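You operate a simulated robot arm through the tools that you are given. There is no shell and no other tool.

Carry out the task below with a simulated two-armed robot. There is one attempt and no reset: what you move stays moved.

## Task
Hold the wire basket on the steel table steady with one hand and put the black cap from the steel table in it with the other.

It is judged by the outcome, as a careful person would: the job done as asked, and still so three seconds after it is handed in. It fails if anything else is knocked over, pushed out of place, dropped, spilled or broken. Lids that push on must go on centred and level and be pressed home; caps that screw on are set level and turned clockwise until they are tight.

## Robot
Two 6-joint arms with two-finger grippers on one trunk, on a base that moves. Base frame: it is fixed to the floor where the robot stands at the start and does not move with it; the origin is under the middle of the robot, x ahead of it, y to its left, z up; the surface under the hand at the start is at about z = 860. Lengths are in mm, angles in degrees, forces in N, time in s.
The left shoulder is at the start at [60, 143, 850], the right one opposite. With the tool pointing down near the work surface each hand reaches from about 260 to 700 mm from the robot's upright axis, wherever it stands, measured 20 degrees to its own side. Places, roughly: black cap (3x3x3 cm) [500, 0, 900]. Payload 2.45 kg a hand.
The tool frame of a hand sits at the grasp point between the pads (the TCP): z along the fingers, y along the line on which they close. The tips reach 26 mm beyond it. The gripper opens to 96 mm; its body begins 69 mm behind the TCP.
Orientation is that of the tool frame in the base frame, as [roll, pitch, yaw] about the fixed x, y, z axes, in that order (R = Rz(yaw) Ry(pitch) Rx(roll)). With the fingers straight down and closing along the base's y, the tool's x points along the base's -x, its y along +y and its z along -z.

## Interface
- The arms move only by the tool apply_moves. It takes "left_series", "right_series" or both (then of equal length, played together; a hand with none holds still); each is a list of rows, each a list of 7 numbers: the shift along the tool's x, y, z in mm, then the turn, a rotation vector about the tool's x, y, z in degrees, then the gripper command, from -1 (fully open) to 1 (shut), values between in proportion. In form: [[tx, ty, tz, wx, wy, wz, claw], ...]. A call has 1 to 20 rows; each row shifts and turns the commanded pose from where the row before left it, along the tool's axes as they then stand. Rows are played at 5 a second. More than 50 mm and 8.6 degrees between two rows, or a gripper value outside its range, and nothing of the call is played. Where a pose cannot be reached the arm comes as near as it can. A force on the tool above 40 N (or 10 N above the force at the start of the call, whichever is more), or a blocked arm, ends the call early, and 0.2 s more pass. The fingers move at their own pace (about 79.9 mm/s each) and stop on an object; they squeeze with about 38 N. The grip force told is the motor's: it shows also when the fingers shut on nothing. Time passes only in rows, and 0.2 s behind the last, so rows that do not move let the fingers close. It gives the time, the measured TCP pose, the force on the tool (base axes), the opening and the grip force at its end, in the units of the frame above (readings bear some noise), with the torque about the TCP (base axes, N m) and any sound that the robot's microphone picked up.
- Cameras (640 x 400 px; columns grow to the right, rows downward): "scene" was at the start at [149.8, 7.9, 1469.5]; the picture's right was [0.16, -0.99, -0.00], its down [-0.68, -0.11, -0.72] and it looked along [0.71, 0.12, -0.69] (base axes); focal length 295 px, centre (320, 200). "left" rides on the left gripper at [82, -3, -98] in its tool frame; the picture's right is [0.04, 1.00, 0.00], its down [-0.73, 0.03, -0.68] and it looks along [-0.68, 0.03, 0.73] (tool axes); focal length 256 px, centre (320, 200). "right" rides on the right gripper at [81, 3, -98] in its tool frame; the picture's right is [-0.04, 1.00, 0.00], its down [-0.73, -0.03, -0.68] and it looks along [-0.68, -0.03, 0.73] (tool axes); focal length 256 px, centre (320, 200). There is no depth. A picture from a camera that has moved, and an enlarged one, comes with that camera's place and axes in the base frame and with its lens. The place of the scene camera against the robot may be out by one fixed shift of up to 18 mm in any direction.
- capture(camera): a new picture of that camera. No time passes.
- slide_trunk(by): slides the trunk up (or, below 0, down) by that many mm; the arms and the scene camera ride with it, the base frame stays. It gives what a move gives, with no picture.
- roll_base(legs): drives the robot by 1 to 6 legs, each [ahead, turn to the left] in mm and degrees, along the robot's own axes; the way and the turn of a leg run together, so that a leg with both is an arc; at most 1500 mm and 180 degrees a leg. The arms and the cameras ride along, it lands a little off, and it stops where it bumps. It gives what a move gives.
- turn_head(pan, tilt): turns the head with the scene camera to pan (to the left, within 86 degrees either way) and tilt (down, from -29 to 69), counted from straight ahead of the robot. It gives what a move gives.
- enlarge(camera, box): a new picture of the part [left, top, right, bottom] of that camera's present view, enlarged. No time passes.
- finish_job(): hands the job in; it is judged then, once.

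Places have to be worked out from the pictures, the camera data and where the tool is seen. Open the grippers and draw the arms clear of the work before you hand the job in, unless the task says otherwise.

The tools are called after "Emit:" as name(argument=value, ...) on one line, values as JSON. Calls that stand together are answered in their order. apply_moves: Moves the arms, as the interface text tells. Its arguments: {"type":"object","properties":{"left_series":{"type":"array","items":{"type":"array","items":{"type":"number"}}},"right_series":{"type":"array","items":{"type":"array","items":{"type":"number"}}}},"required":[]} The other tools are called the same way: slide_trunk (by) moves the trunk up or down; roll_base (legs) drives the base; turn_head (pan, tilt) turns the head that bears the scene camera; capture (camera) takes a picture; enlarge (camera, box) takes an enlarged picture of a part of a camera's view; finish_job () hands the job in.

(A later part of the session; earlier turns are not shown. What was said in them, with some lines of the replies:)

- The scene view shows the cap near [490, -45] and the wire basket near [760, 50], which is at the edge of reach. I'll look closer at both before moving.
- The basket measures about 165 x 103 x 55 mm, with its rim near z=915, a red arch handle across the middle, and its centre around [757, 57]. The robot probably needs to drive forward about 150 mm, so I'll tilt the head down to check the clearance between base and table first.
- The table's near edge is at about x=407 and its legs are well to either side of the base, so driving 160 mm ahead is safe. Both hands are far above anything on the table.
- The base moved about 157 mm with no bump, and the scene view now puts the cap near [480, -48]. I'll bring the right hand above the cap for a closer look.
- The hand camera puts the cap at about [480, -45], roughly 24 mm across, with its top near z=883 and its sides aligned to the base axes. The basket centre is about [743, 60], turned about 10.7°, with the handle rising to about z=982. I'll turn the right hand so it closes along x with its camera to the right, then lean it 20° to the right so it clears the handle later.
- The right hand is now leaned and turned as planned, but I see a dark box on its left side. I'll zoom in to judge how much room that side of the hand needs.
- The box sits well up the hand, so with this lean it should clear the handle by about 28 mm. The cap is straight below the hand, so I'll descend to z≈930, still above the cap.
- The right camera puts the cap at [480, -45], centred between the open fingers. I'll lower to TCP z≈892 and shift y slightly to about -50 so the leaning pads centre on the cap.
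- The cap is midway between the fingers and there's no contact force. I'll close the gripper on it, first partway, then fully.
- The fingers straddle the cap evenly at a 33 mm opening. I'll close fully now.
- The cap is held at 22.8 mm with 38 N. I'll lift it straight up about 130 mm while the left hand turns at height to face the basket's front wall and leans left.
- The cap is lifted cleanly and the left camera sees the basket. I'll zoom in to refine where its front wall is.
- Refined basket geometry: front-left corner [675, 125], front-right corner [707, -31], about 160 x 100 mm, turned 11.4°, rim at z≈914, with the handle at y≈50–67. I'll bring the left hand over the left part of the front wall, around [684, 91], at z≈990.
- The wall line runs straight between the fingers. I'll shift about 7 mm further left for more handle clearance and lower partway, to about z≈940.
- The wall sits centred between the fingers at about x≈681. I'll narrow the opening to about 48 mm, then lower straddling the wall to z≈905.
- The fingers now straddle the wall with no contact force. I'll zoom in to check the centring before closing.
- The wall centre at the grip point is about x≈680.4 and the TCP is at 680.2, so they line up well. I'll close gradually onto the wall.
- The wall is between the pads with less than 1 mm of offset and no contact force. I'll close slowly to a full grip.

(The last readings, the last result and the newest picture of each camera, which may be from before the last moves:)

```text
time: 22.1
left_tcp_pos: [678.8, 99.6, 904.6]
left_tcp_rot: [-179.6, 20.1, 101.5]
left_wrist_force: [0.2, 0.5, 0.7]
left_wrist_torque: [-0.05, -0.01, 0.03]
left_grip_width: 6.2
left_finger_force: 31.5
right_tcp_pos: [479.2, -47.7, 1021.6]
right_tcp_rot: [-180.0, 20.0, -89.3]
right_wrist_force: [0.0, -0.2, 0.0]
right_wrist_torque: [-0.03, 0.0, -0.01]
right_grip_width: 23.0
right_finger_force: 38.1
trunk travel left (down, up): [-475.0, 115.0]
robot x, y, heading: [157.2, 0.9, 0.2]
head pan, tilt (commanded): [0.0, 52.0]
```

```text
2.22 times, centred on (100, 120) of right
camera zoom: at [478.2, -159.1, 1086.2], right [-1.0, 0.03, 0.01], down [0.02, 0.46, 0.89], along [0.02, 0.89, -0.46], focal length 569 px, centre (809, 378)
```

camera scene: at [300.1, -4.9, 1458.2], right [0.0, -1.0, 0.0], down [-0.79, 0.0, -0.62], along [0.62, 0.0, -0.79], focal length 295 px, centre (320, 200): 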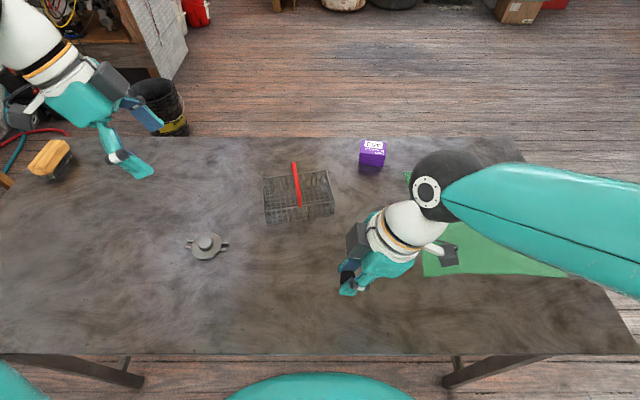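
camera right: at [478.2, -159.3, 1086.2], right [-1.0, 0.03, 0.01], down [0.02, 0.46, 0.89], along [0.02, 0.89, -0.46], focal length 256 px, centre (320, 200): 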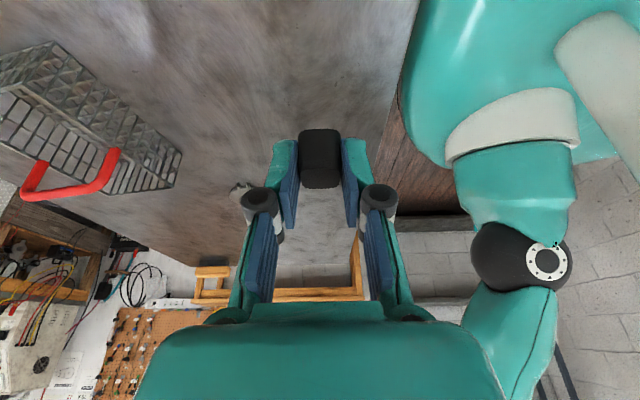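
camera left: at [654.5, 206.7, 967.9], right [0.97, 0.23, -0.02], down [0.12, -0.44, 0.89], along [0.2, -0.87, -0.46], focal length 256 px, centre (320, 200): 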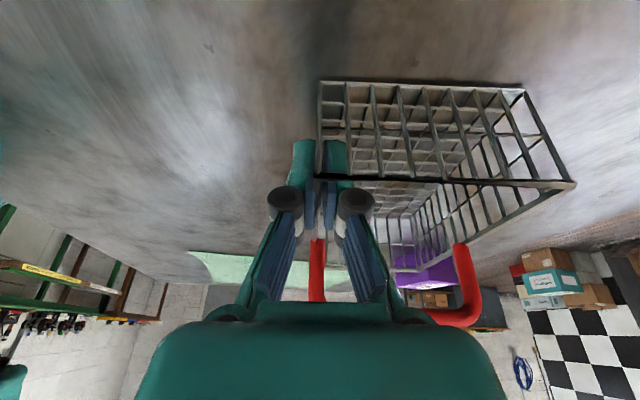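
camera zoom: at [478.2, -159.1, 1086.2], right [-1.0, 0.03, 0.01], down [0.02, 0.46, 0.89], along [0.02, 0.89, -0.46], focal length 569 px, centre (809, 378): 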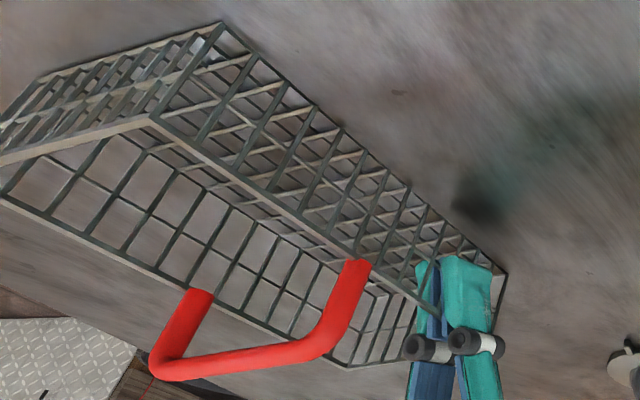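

The left hand now holds the wall at 31 N, and the basket shifted only 1–2 mm. I'll move the right hand with the cap, high over the basket's right half to about [750, 10, 1022], and turn it 10.8° to align with the basket.

Emit:
apply_moves(right_series=[[-7.4, -38.67, 2.73, 0, 0, 0, 1], [-7.4, -38.67, 2.73, 0, 0, 0, 1], [-7.4, -38.67, 2.73, 0, 0, 0, 1], [-7.4, -38.67, 2.73, 0, 0, 0, 1], [-7.4, -38.67, 2.73, 0, 0, 0, 1], [-7.4, -38.67, 2.73, 0, 0, 0, 1], [-7.4, -38.67, 2.73, 0, 0, 0, 1], [0, 0, 0, -1.85, 0, -5.07, 1], [0, 0, 0, -1.85, 0, -5.07, 1], [0, 0, 0, 0, 0, 0, 1]], left_series=[[0, 0, 0, 0, 0, 0, 1], [0, 0, 0, 0, 0, 0, 1], [0, 0, 0, 0, 0, 0, 1], [0, 0, 0, 0, 0, 0, 1], [0, 0, 0, 0, 0, 0, 1], [0, 0, 0, 0, 0, 0, 1], [0, 0, 0, 0, 0, 0, 1], [0, 0, 0, 0, 0, 0, 1], [0, 0, 0, 0, 0, 0, 1], [0, 0, 0, 0, 0, 0, 1]])

Emit:
capture(camera="right")

Emit:
enlarge(camera="scene", box=[200, 100, 420, 240])

Emit:
capture(camera="left")

```text
time: 24.3
left_tcp_pos: [680.1, 100.2, 904.5]
left_tcp_rot: [-179.6, 20.1, 101.6]
left_wrist_force: [-0.8, -1.1, 0.9]
left_wrist_torque: [-0.01, -0.01, 0.01]
left_grip_width: 5.8
left_finger_force: 31.7
right_tcp_pos: [750.9, 9.7, 1021.3]
right_tcp_rot: [179.8, 20.0, -78.5]
right_wrist_force: [-0.5, -0.2, -0.2]
right_wrist_torque: [-0.03, 0.04, 0.02]
right_grip_width: 22.8
right_finger_force: 38.2
trunk travel left (down, up): [-475.0, 115.0]
robot x, y, heading: [157.3, 2.9, -0.0]
head pan, tilt (commanded): [0.0, 52.0]
```

```text
taken
camera right: at [770.3, -99.8, 1086.3], right [-0.99, -0.16, 0.02], down [-0.06, 0.45, 0.89], along [-0.15, 0.88, -0.46], focal length 256 px, centre (320, 200)
```

right: 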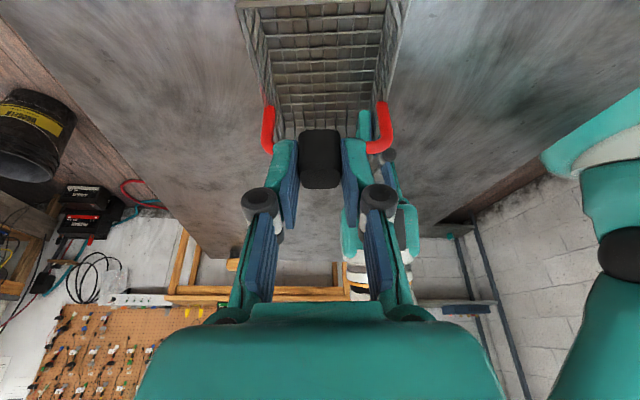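

```text
2.86 times, centred on (310, 170) of scene
camera zoom: at [300.3, -4.8, 1458.2], right [0.0, -1.0, 0.0], down [-0.79, 0.0, -0.62], along [0.62, 0.0, -0.79], focal length 842 px, centre (349, 286)
```

zoom: 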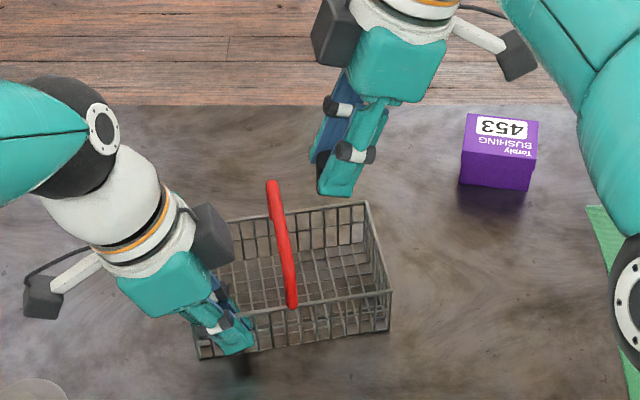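

```text
taken
camera left: at [654.7, 206.7, 967.9], right [0.97, 0.23, -0.02], down [0.12, -0.44, 0.89], along [0.2, -0.87, -0.46], focal length 256 px, centre (320, 200)
```

left: 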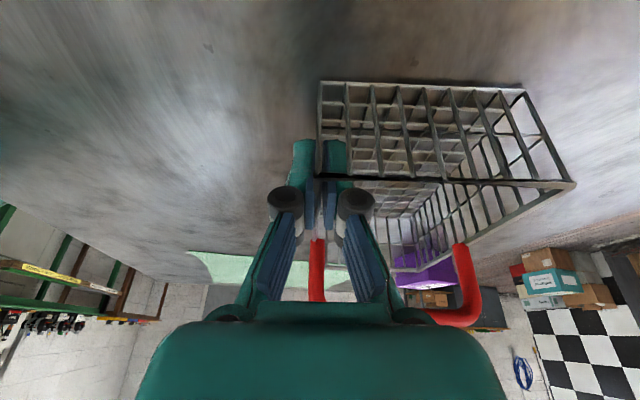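

The right hand is centred over the basket's right half, with the cap still gripped at 22.8 mm. I'll descend to about z≈935 and check clearances.

Emit:
apply_moves(right_series=[[9.8, 0, 26.9, 0, 0, 0, 1], [9.8, 0, 26.9, 0, 0, 0, 1], [9.8, 0, 26.9, 0, 0, 0, 1], [0, 0, 0, 0, 0, 0, 1]], left_series=[[0, 0, 0, 0, 0, 0, 1], [0, 0, 0, 0, 0, 0, 1], [0, 0, 0, 0, 0, 0, 1], [0, 0, 0, 0, 0, 0, 1]])

Emit:
capture(camera="right")

Emit:
enlarge(camera="scene", box=[200, 100, 420, 240])

Emit:
capture(camera="left")

```text
time: 25.3
left_tcp_pos: [680.0, 100.2, 903.7]
left_tcp_rot: [-179.6, 20.1, 101.5]
left_wrist_force: [0.0, -0.3, 0.7]
left_wrist_torque: [0.03, 0.01, 0.02]
left_grip_width: 6.0
left_finger_force: 31.8
right_tcp_pos: [751.2, 9.5, 934.3]
right_tcp_rot: [179.9, 20.1, -78.5]
right_wrist_force: [0.5, 0.5, 0.1]
right_wrist_torque: [0.04, 0.0, 0.02]
right_grip_width: 23.0
right_finger_force: 38.2
trunk travel left (down, up): [-475.0, 115.0]
robot x, y, heading: [155.5, -0.7, 0.5]
head pan, tilt (commanded): [0.0, 52.0]
```

```text
taken
camera right: at [769.3, -100.7, 999.7], right [-0.99, -0.16, 0.02], down [-0.06, 0.45, 0.89], along [-0.15, 0.88, -0.46], focal length 256 px, centre (320, 200)
```

right: 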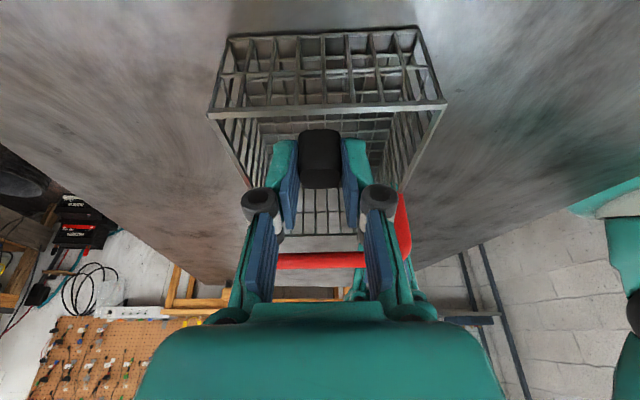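

```text
2.86 times, centred on (310, 170) of scene
camera zoom: at [300.3, -4.7, 1458.2], right [0.01, -1.0, 0.0], down [-0.79, 0.0, -0.62], along [0.62, 0.0, -0.79], focal length 842 px, centre (349, 286)
```

zoom: 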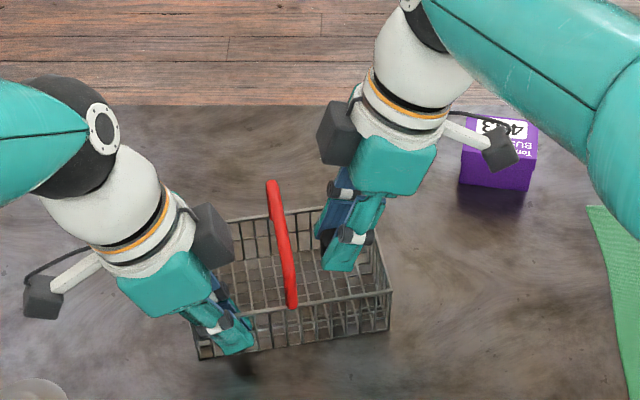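

```text
taken
camera left: at [654.7, 206.7, 967.9], right [0.97, 0.23, -0.02], down [0.12, -0.44, 0.89], along [0.2, -0.87, -0.46], focal length 256 px, centre (320, 200)
```

left: 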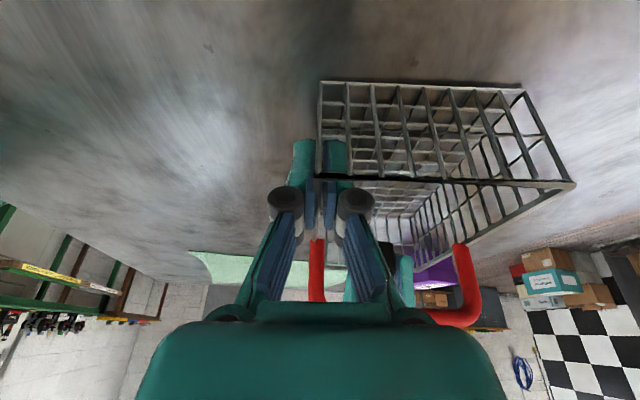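

The cap is inside the rim with good clearance all round, about 36 mm to the right wall and 44 mm to the handle. I'll lower it another 35 mm to just above the basket floor.

Emit:
apply_moves(right_series=[[4.1, 0, 11.3, 0, 0, 0, 1], [4.1, 0, 11.3, 0, 0, 0, 1], [3.8, 0, 10.3, 0, 0, 0, 1], [0, 0, 0, 0, 0, 0, 1]], left_series=[[0, 0, 0, 0, 0, 0, 1], [0, 0, 0, 0, 0, 0, 1], [0, 0, 0, 0, 0, 0, 1], [0, 0, 0, 0, 0, 0, 1]])

Emit:
enlarge(camera="right", box=[200, 40, 460, 240])

Emit:
enlarge(camera="scene", box=[240, 130, 380, 230])

```text
time: 26.3
left_tcp_pos: [678.3, 99.8, 904.5]
left_tcp_rot: [-179.6, 20.1, 101.5]
left_wrist_force: [-0.2, 0.5, 0.6]
left_wrist_torque: [-0.01, 0.02, 0.01]
left_grip_width: 5.9
left_finger_force: 32.0
right_tcp_pos: [752.5, 10.4, 900.8]
right_tcp_rot: [179.9, 20.0, -78.6]
right_wrist_force: [0.6, 0.1, -0.6]
right_wrist_torque: [0.01, 0.0, 0.03]
right_grip_width: 22.9
right_finger_force: 37.6
trunk travel left (down, up): [-475.0, 115.0]
robot x, y, heading: [156.3, -4.1, 0.0]
head pan, tilt (commanded): [0.0, 52.0]
```

```text
2.00 times, centred on (330, 140) of right
camera zoom: at [770.4, -99.9, 964.3], right [-0.99, -0.16, 0.02], down [-0.06, 0.45, 0.89], along [-0.15, 0.88, -0.46], focal length 512 px, centre (300, 320)
```

zoom: 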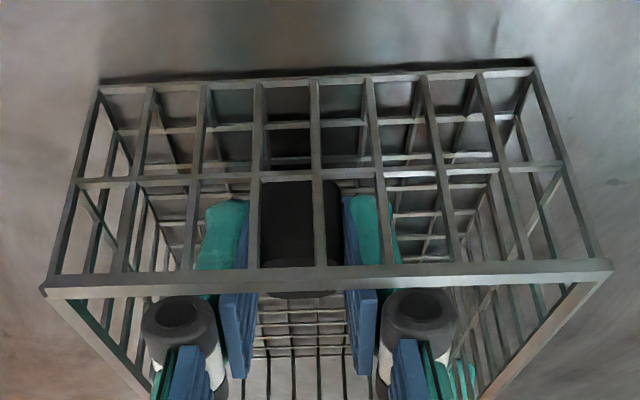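

```text
4.00 times, centred on (310, 180) of scene
camera zoom: at [300.4, -4.7, 1458.2], right [0.01, -1.0, 0.0], down [-0.79, 0.0, -0.62], along [0.62, 0.0, -0.79], focal length 1179 px, centre (360, 280)
```

zoom: 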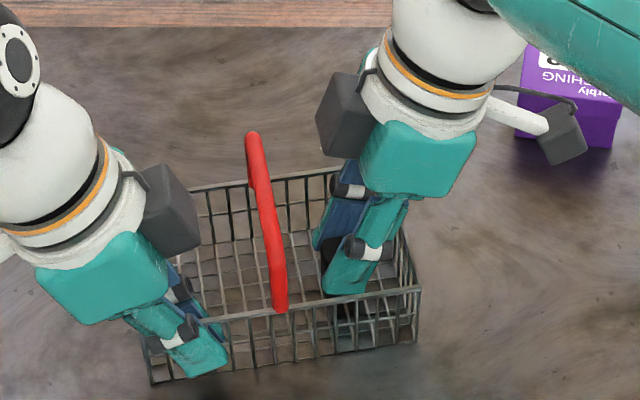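

The cap's underside is about 3–5 mm above the basket floor and there's no contact force yet. I'll ease down a few more millimetres in small steps to set it on the wires.

Emit:
apply_moves(right_series=[[0.5, 0, 1.4, 0, 0, 0, 1], [0.5, 0, 1.4, 0, 0, 0, 1], [0, 0, 0, 0, 0, 0, 1]], left_series=[[0, 0, 0, 0, 0, 0, 1], [0, 0, 0, 0, 0, 0, 1], [0, 0, 0, 0, 0, 0, 1]])

```text
time: 27.1
left_tcp_pos: [679.1, 98.9, 904.5]
left_tcp_rot: [-179.6, 20.1, 101.5]
left_wrist_force: [1.0, 1.0, 0.4]
left_wrist_torque: [-0.01, -0.03, 0.0]
left_grip_width: 5.7
left_finger_force: 31.8
right_tcp_pos: [752.8, 9.6, 896.6]
right_tcp_rot: [179.9, 20.0, -78.5]
right_wrist_force: [0.1, -0.3, 1.4]
right_wrist_torque: [-0.04, -0.01, 0.0]
right_grip_width: 23.1
right_finger_force: 38.1
trunk travel left (down, up): [-475.0, 115.0]
robot x, y, heading: [158.5, 1.2, 0.3]
head pan, tilt (commanded): [0.0, 52.0]
```

The TCP is at about z≈897, with the force still at noise level. I'll try one more small step down before releasing.

Emit:
apply_moves(right_series=[[0.4, 0, 1.0, 0, 0, 0, 1], [0, 0, 0, 0, 0, 0, 1]], left_series=[[0, 0, 0, 0, 0, 0, 1], [0, 0, 0, 0, 0, 0, 1]])

```text
time: 27.7
left_tcp_pos: [680.9, 99.9, 903.9]
left_tcp_rot: [-179.6, 20.1, 101.5]
left_wrist_force: [0.6, 0.3, 1.8]
left_wrist_torque: [-0.04, -0.02, 0.0]
left_grip_width: 6.0
left_finger_force: 31.6
right_tcp_pos: [752.9, 10.0, 895.3]
right_tcp_rot: [180.0, 19.9, -78.5]
right_wrist_force: [-0.5, 0.2, -1.1]
right_wrist_torque: [0.02, 0.0, 0.02]
right_grip_width: 23.1
right_finger_force: 37.7
trunk travel left (down, up): [-475.0, 115.0]
robot x, y, heading: [154.6, 1.1, 0.1]
head pan, tilt (commanded): [0.0, 52.0]
```

The cap's underside is within a millimetre or two of the floor wires. I'll open the right gripper gently to about 44 mm while the left hand keeps holding.

Emit:
apply_moves(right_series=[[0, 0, 0, 0, 0, 0, 0.45], [0, 0, 0, 0, 0, 0, 0.35], [0, 0, 0, 0, 0, 0, 0.2], [0, 0, 0, 0, 0, 0, 0.08], [0, 0, 0, 0, 0, 0, 0.08]], left_series=[[0, 0, 0, 0, 0, 0, 1], [0, 0, 0, 0, 0, 0, 1], [0, 0, 0, 0, 0, 0, 1], [0, 0, 0, 0, 0, 0, 1], [0, 0, 0, 0, 0, 0, 1]])

Emit:
enlarge(camera="right", box=[200, 40, 460, 240])

Emit:
enlarge(camera="scene", box=[240, 130, 380, 230])

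```text
time: 28.9
left_tcp_pos: [679.2, 99.0, 903.7]
left_tcp_rot: [-179.6, 20.1, 101.5]
left_wrist_force: [0.3, 0.8, 1.0]
left_wrist_torque: [-0.02, -0.01, -0.02]
left_grip_width: 5.9
left_finger_force: 31.8
right_tcp_pos: [751.6, 9.6, 896.2]
right_tcp_rot: [179.9, 20.0, -78.6]
right_wrist_force: [0.1, 0.6, 0.1]
right_wrist_torque: [0.03, 0.0, -0.02]
right_grip_width: 44.1
right_finger_force: 0.1
trunk travel left (down, up): [-475.0, 115.0]
robot x, y, heading: [160.9, -0.2, 0.4]
head pan, tilt (commanded): [0.0, 52.0]
```

```text
2.00 times, centred on (330, 140) of right
camera zoom: at [770.6, -99.9, 960.4], right [-0.99, -0.16, 0.02], down [-0.06, 0.45, 0.89], along [-0.15, 0.88, -0.46], focal length 512 px, centre (300, 320)
```

zoom: 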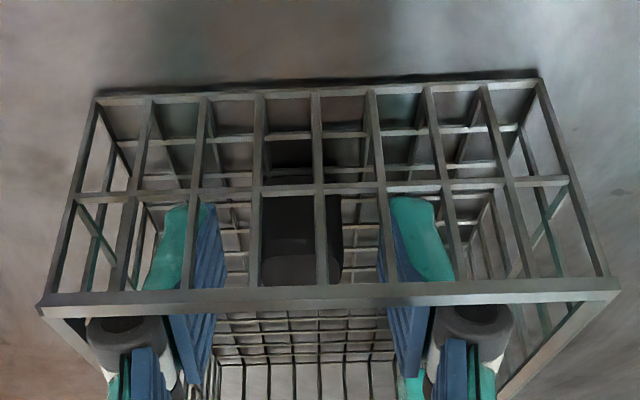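

```text
4.00 times, centred on (310, 180) of scene
camera zoom: at [300.4, -4.7, 1458.2], right [0.01, -1.0, 0.0], down [-0.79, 0.0, -0.62], along [0.62, 0.0, -0.79], focal length 1179 px, centre (360, 280)
```

zoom: 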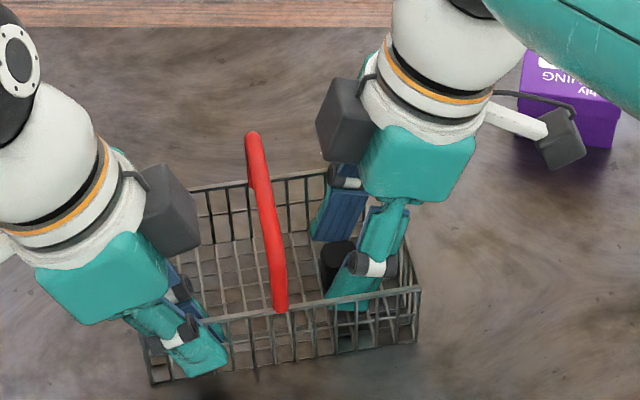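

The cap is standing free on the basket floor. I'll raise the right hand straight up about 145 mm while the left hand keeps holding the basket.

Emit:
apply_moves(right_series=[[-5.1, 0, -14.1, 0, 0, 0, 0.08], [-10.3, 0, -28.2, 0, 0, 0, 0.08], [-11.3, 0, -31, 0, 0, 0, 0.08], [-11.3, 0, -31, 0, 0, 0, 0.08], [-11.3, 0, -31, 0, 0, 0, 0.08], [0, 0, 0, 0, 0, 0, 0.08]], left_series=[[0, 0, 0, 0, 0, 0, 1], [0, 0, 0, 0, 0, 0, 1], [0, 0, 0, 0, 0, 0, 1], [0, 0, 0, 0, 0, 0, 1], [0, 0, 0, 0, 0, 0, 1], [0, 0, 0, 0, 0, 0, 1]])

Emit:
capture(camera="right")

Emit:
enlarge(camera="scene", box=[240, 130, 380, 230])

```text
time: 30.3
left_tcp_pos: [679.6, 99.2, 905.4]
left_tcp_rot: [-179.6, 20.1, 101.5]
left_wrist_force: [0.1, 0.1, 0.7]
left_wrist_torque: [-0.04, 0.01, -0.03]
left_grip_width: 6.2
left_finger_force: 32.0
right_tcp_pos: [750.8, 9.9, 1039.2]
right_tcp_rot: [179.8, 20.0, -78.5]
right_wrist_force: [0.1, 0.0, 0.0]
right_wrist_torque: [-0.03, 0.01, 0.0]
right_grip_width: 43.9
right_finger_force: 0.0
trunk travel left (down, up): [-475.0, 115.0]
robot x, y, heading: [156.2, 0.5, 0.2]
head pan, tilt (commanded): [0.0, 52.0]
```

```text
taken
camera right: at [768.6, -99.2, 1105.3], right [-0.99, -0.16, 0.02], down [-0.06, 0.45, 0.89], along [-0.15, 0.88, -0.46], focal length 256 px, centre (320, 200)
```

right: 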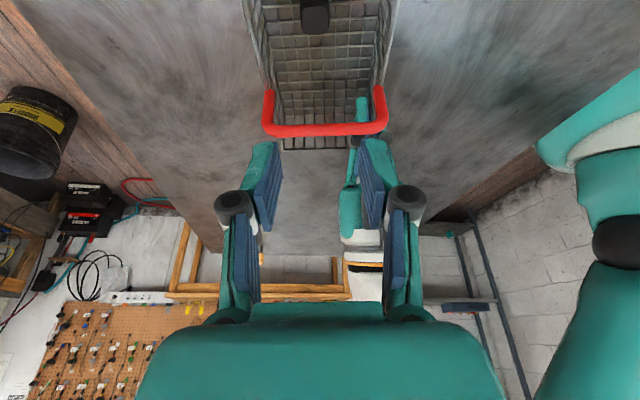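

```text
4.00 times, centred on (310, 180) of scene
camera zoom: at [300.3, -4.7, 1458.2], right [0.01, -1.0, 0.0], down [-0.79, 0.0, -0.62], along [0.62, 0.0, -0.79], focal length 1179 px, centre (360, 280)
```

zoom: 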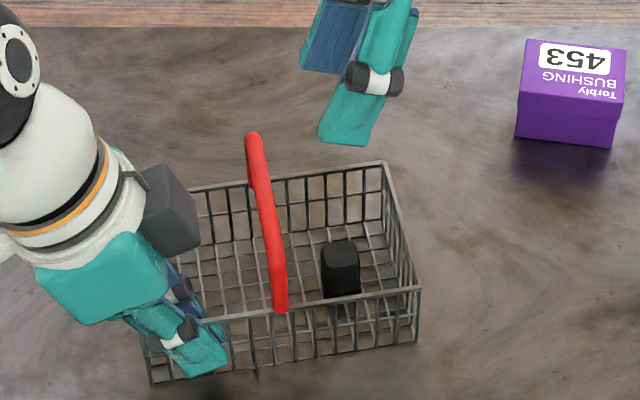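

The cap is standing inside the basket and everything else looks undisturbed. I'll draw the right hand back, up and to the right, clear of the work.

Emit:
apply_moves(right_series=[[8.1, 30.3, -15.1, 0, 0, 0, 0.08], [8.1, 30.3, -15.1, 0, 0, 0, 0.08], [8.1, 30.3, -15.1, 0, 0, 0, 0.08], [8.1, 30.3, -15.1, 0, 0, 0, 0.08], [8.1, 30.3, -15.1, 0, 0, 0, -0.5], [8.1, 30.3, -15.1, 0, 0, 0, -1], [8.1, 30.3, -15.1, 0, 0, 0, -1], [0, 0, 0, 0, 0, 0, -1]], left_series=[[0, 0, 0, 0, 0, 0, 1], [0, 0, 0, 0, 0, 0, 1], [0, 0, 0, 0, 0, 0, 1], [0, 0, 0, 0, 0, 0, 1], [0, 0, 0, 0, 0, 0, 1], [0, 0, 0, 0, 0, 0, 1], [0, 0, 0, 0, 0, 0, 1], [0, 0, 0, 0, 0, 0, 1]])

Emit:
apply_moves(left_series=[[0, 0, 0, 0, 0, 0, 0.85], [0, 0, 0, 0, 0, 0, 0.75], [0, 0, 0, 0, 0, 0, 0.6], [0, 0, 0, 0, 0, 0, 0.4], [0, 0, 0, 0, 0, 0, 0.2], [0, 0, 0, 0, 0, 0, 0.05], [0, 0, 0, 0, 0, 0, 0.05]])

Emit:
capture(camera="left")

Emit:
capture(camera="scene")

```text
time: 32.1
left_tcp_pos: [679.5, 99.9, 904.2]
left_tcp_rot: [-179.6, 20.1, 101.6]
left_wrist_force: [0.5, 0.6, -1.2]
left_wrist_torque: [0.02, 0.02, 0.06]
left_grip_width: 6.2
left_finger_force: 31.6
right_tcp_pos: [562.0, -120.6, 1118.9]
right_tcp_rot: [179.9, 20.0, -78.4]
right_wrist_force: [0.7, 0.1, 0.5]
right_wrist_torque: [0.01, -0.02, -0.02]
right_grip_width: 96.1
right_finger_force: 0.1
trunk travel left (down, up): [-475.0, 115.0]
robot x, y, heading: [157.6, -1.8, 0.3]
head pan, tilt (commanded): [0.0, 52.0]
```

```text
time: 33.7
left_tcp_pos: [679.4, 100.1, 904.3]
left_tcp_rot: [-179.6, 20.2, 101.4]
left_wrist_force: [0.4, -0.6, 0.0]
left_wrist_torque: [0.02, 0.0, -0.02]
left_grip_width: 45.7
left_finger_force: 0.0
right_tcp_pos: [561.2, -120.5, 1120.6]
right_tcp_rot: [179.9, 20.1, -78.5]
right_wrist_force: [0.4, -0.3, 0.2]
right_wrist_torque: [0.03, 0.01, 0.01]
right_grip_width: 95.9
right_finger_force: 0.0
trunk travel left (down, up): [-475.0, 115.0]
robot x, y, heading: [151.6, -2.7, 0.2]
head pan, tilt (commanded): [0.0, 52.0]
```

```text
taken
camera left: at [654.6, 206.7, 967.9], right [0.97, 0.23, -0.02], down [0.12, -0.44, 0.89], along [0.2, -0.87, -0.46], focal length 256 px, centre (320, 200)
```

left: 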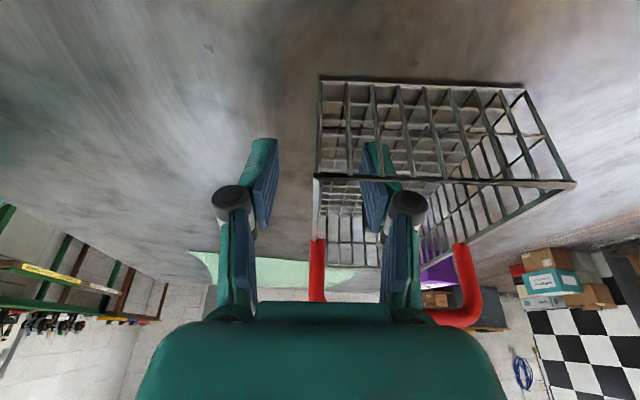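

```text
taken
camera scene: at [300.2, -4.8, 1458.2], right [0.0, -1.0, 0.0], down [-0.79, 0.0, -0.62], along [0.62, 0.0, -0.79], focal length 295 px, centre (320, 200)
```

scene: 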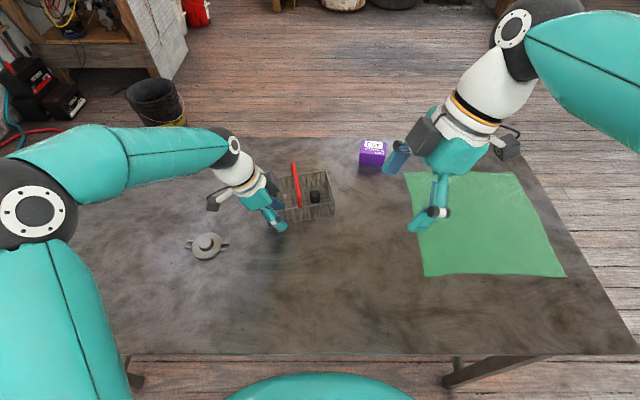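

The left fingers are open on both sides of the wall with no force on the tool. I'll lift the left hand straight up, then draw it away to the left.

Emit:
apply_moves(left_series=[[-5.1, 0, -14.1, 0, 0, 0, 0.05], [-10.3, 0, -28.2, 0, 0, 0, 0.05], [-11.3, 0, -31, 0, 0, 0, 0.05], [-11.3, 0, -31, 0, 0, 0, 0.05], [-11.3, 0, -31, 0, 0, 0, 0.05], [30, -8, -25, 0, 0, 0, 0.05], [30, -8, -25, 0, 0, 0, 0.05], [30, -8, -25, 0, 0, 0, -0.5], [30, -8, -25, 0, 0, 0, -1], [30, -8, -25, 0, 0, 0, -1], [0, 0, 0, 0, 0, 0, -1], [0, 0, 0, 0, 0, 0, -1]])

Emit:
capture(camera="scene")

Emit:
enlarge(camera="scene", box=[240, 130, 400, 250])

Emit:
capture(camera="left")

```text
time: 36.3
left_tcp_pos: [603.5, 273.3, 1116.9]
left_tcp_rot: [-179.7, 20.1, 101.5]
left_wrist_force: [0.3, -0.1, 0.4]
left_wrist_torque: [0.0, 0.04, 0.0]
left_grip_width: 95.7
left_finger_force: 0.0
right_tcp_pos: [561.3, -119.9, 1119.6]
right_tcp_rot: [179.8, 20.1, -78.5]
right_wrist_force: [-0.7, 0.6, -0.6]
right_wrist_torque: [0.02, 0.01, 0.01]
right_grip_width: 96.0
right_finger_force: 0.0
trunk travel left (down, up): [-475.0, 115.0]
robot x, y, heading: [156.3, 1.3, 0.4]
head pan, tilt (commanded): [0.0, 52.0]
```

```text
taken
camera scene: at [299.7, -4.6, 1458.2], right [0.0, -1.0, 0.0], down [-0.79, 0.0, -0.62], along [0.62, 0.0, -0.79], focal length 295 px, centre (320, 200)
```

scene: 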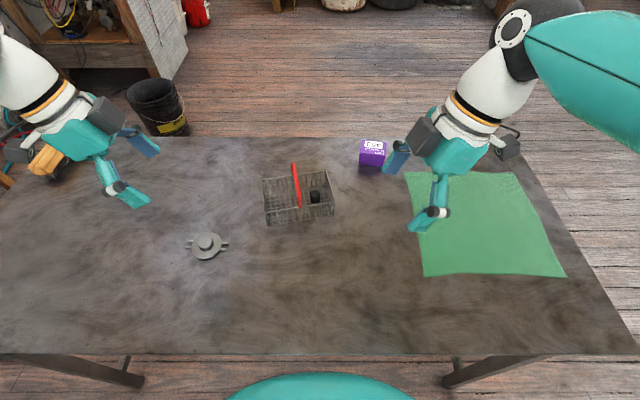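

```text
3.33 times, centred on (320, 190) of scene
camera zoom: at [299.7, -4.6, 1458.2], right [0.0, -1.0, 0.0], down [-0.79, 0.0, -0.62], along [0.62, 0.0, -0.79], focal length 983 px, centre (320, 233)
```

zoom: 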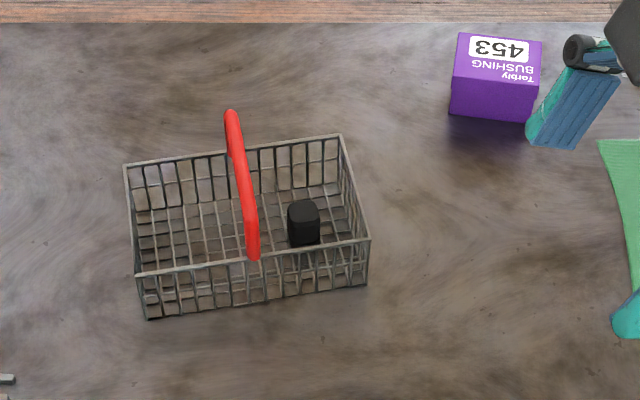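

```text
taken
camera left: at [578.9, 380.4, 1180.1], right [0.97, 0.23, -0.02], down [0.12, -0.44, 0.89], along [0.2, -0.87, -0.46], focal length 256 px, centre (320, 200)
```

left: 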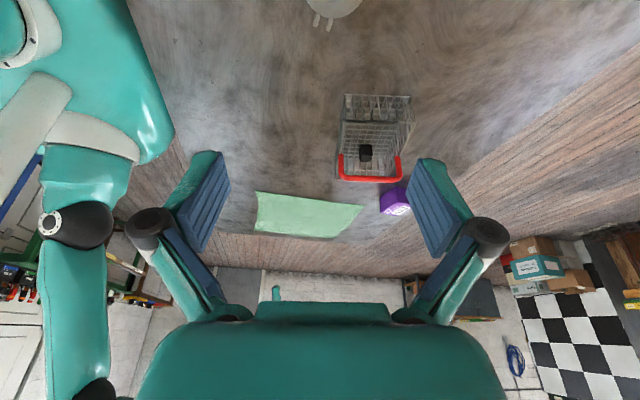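

The cap is standing inside the basket, and the basket is upright in its place. The purple box, green cloth and grey part are undisturbed, and both grippers are open and clear of the work, so I'm handing the job in.

Emit:
finish_job()

```text
The job is handed in.
```

The black cap is in the wire basket, standing upright on the basket floor to the right of the handle. The left hand gripped the basket's front wall the whole time the right hand lowered and released the cap.

- **Basket:** it is upright and moved only 1–3 mm when the left hand gripped it.
- **Other items:** the purple box, green cloth and grey part looked untouched in the final pictures.
- **Robot:** I drove the base about 157 mm towards the table to reach the basket. Both grippers are open and drawn clear.

The job is handed in, but no result of the judging came back.
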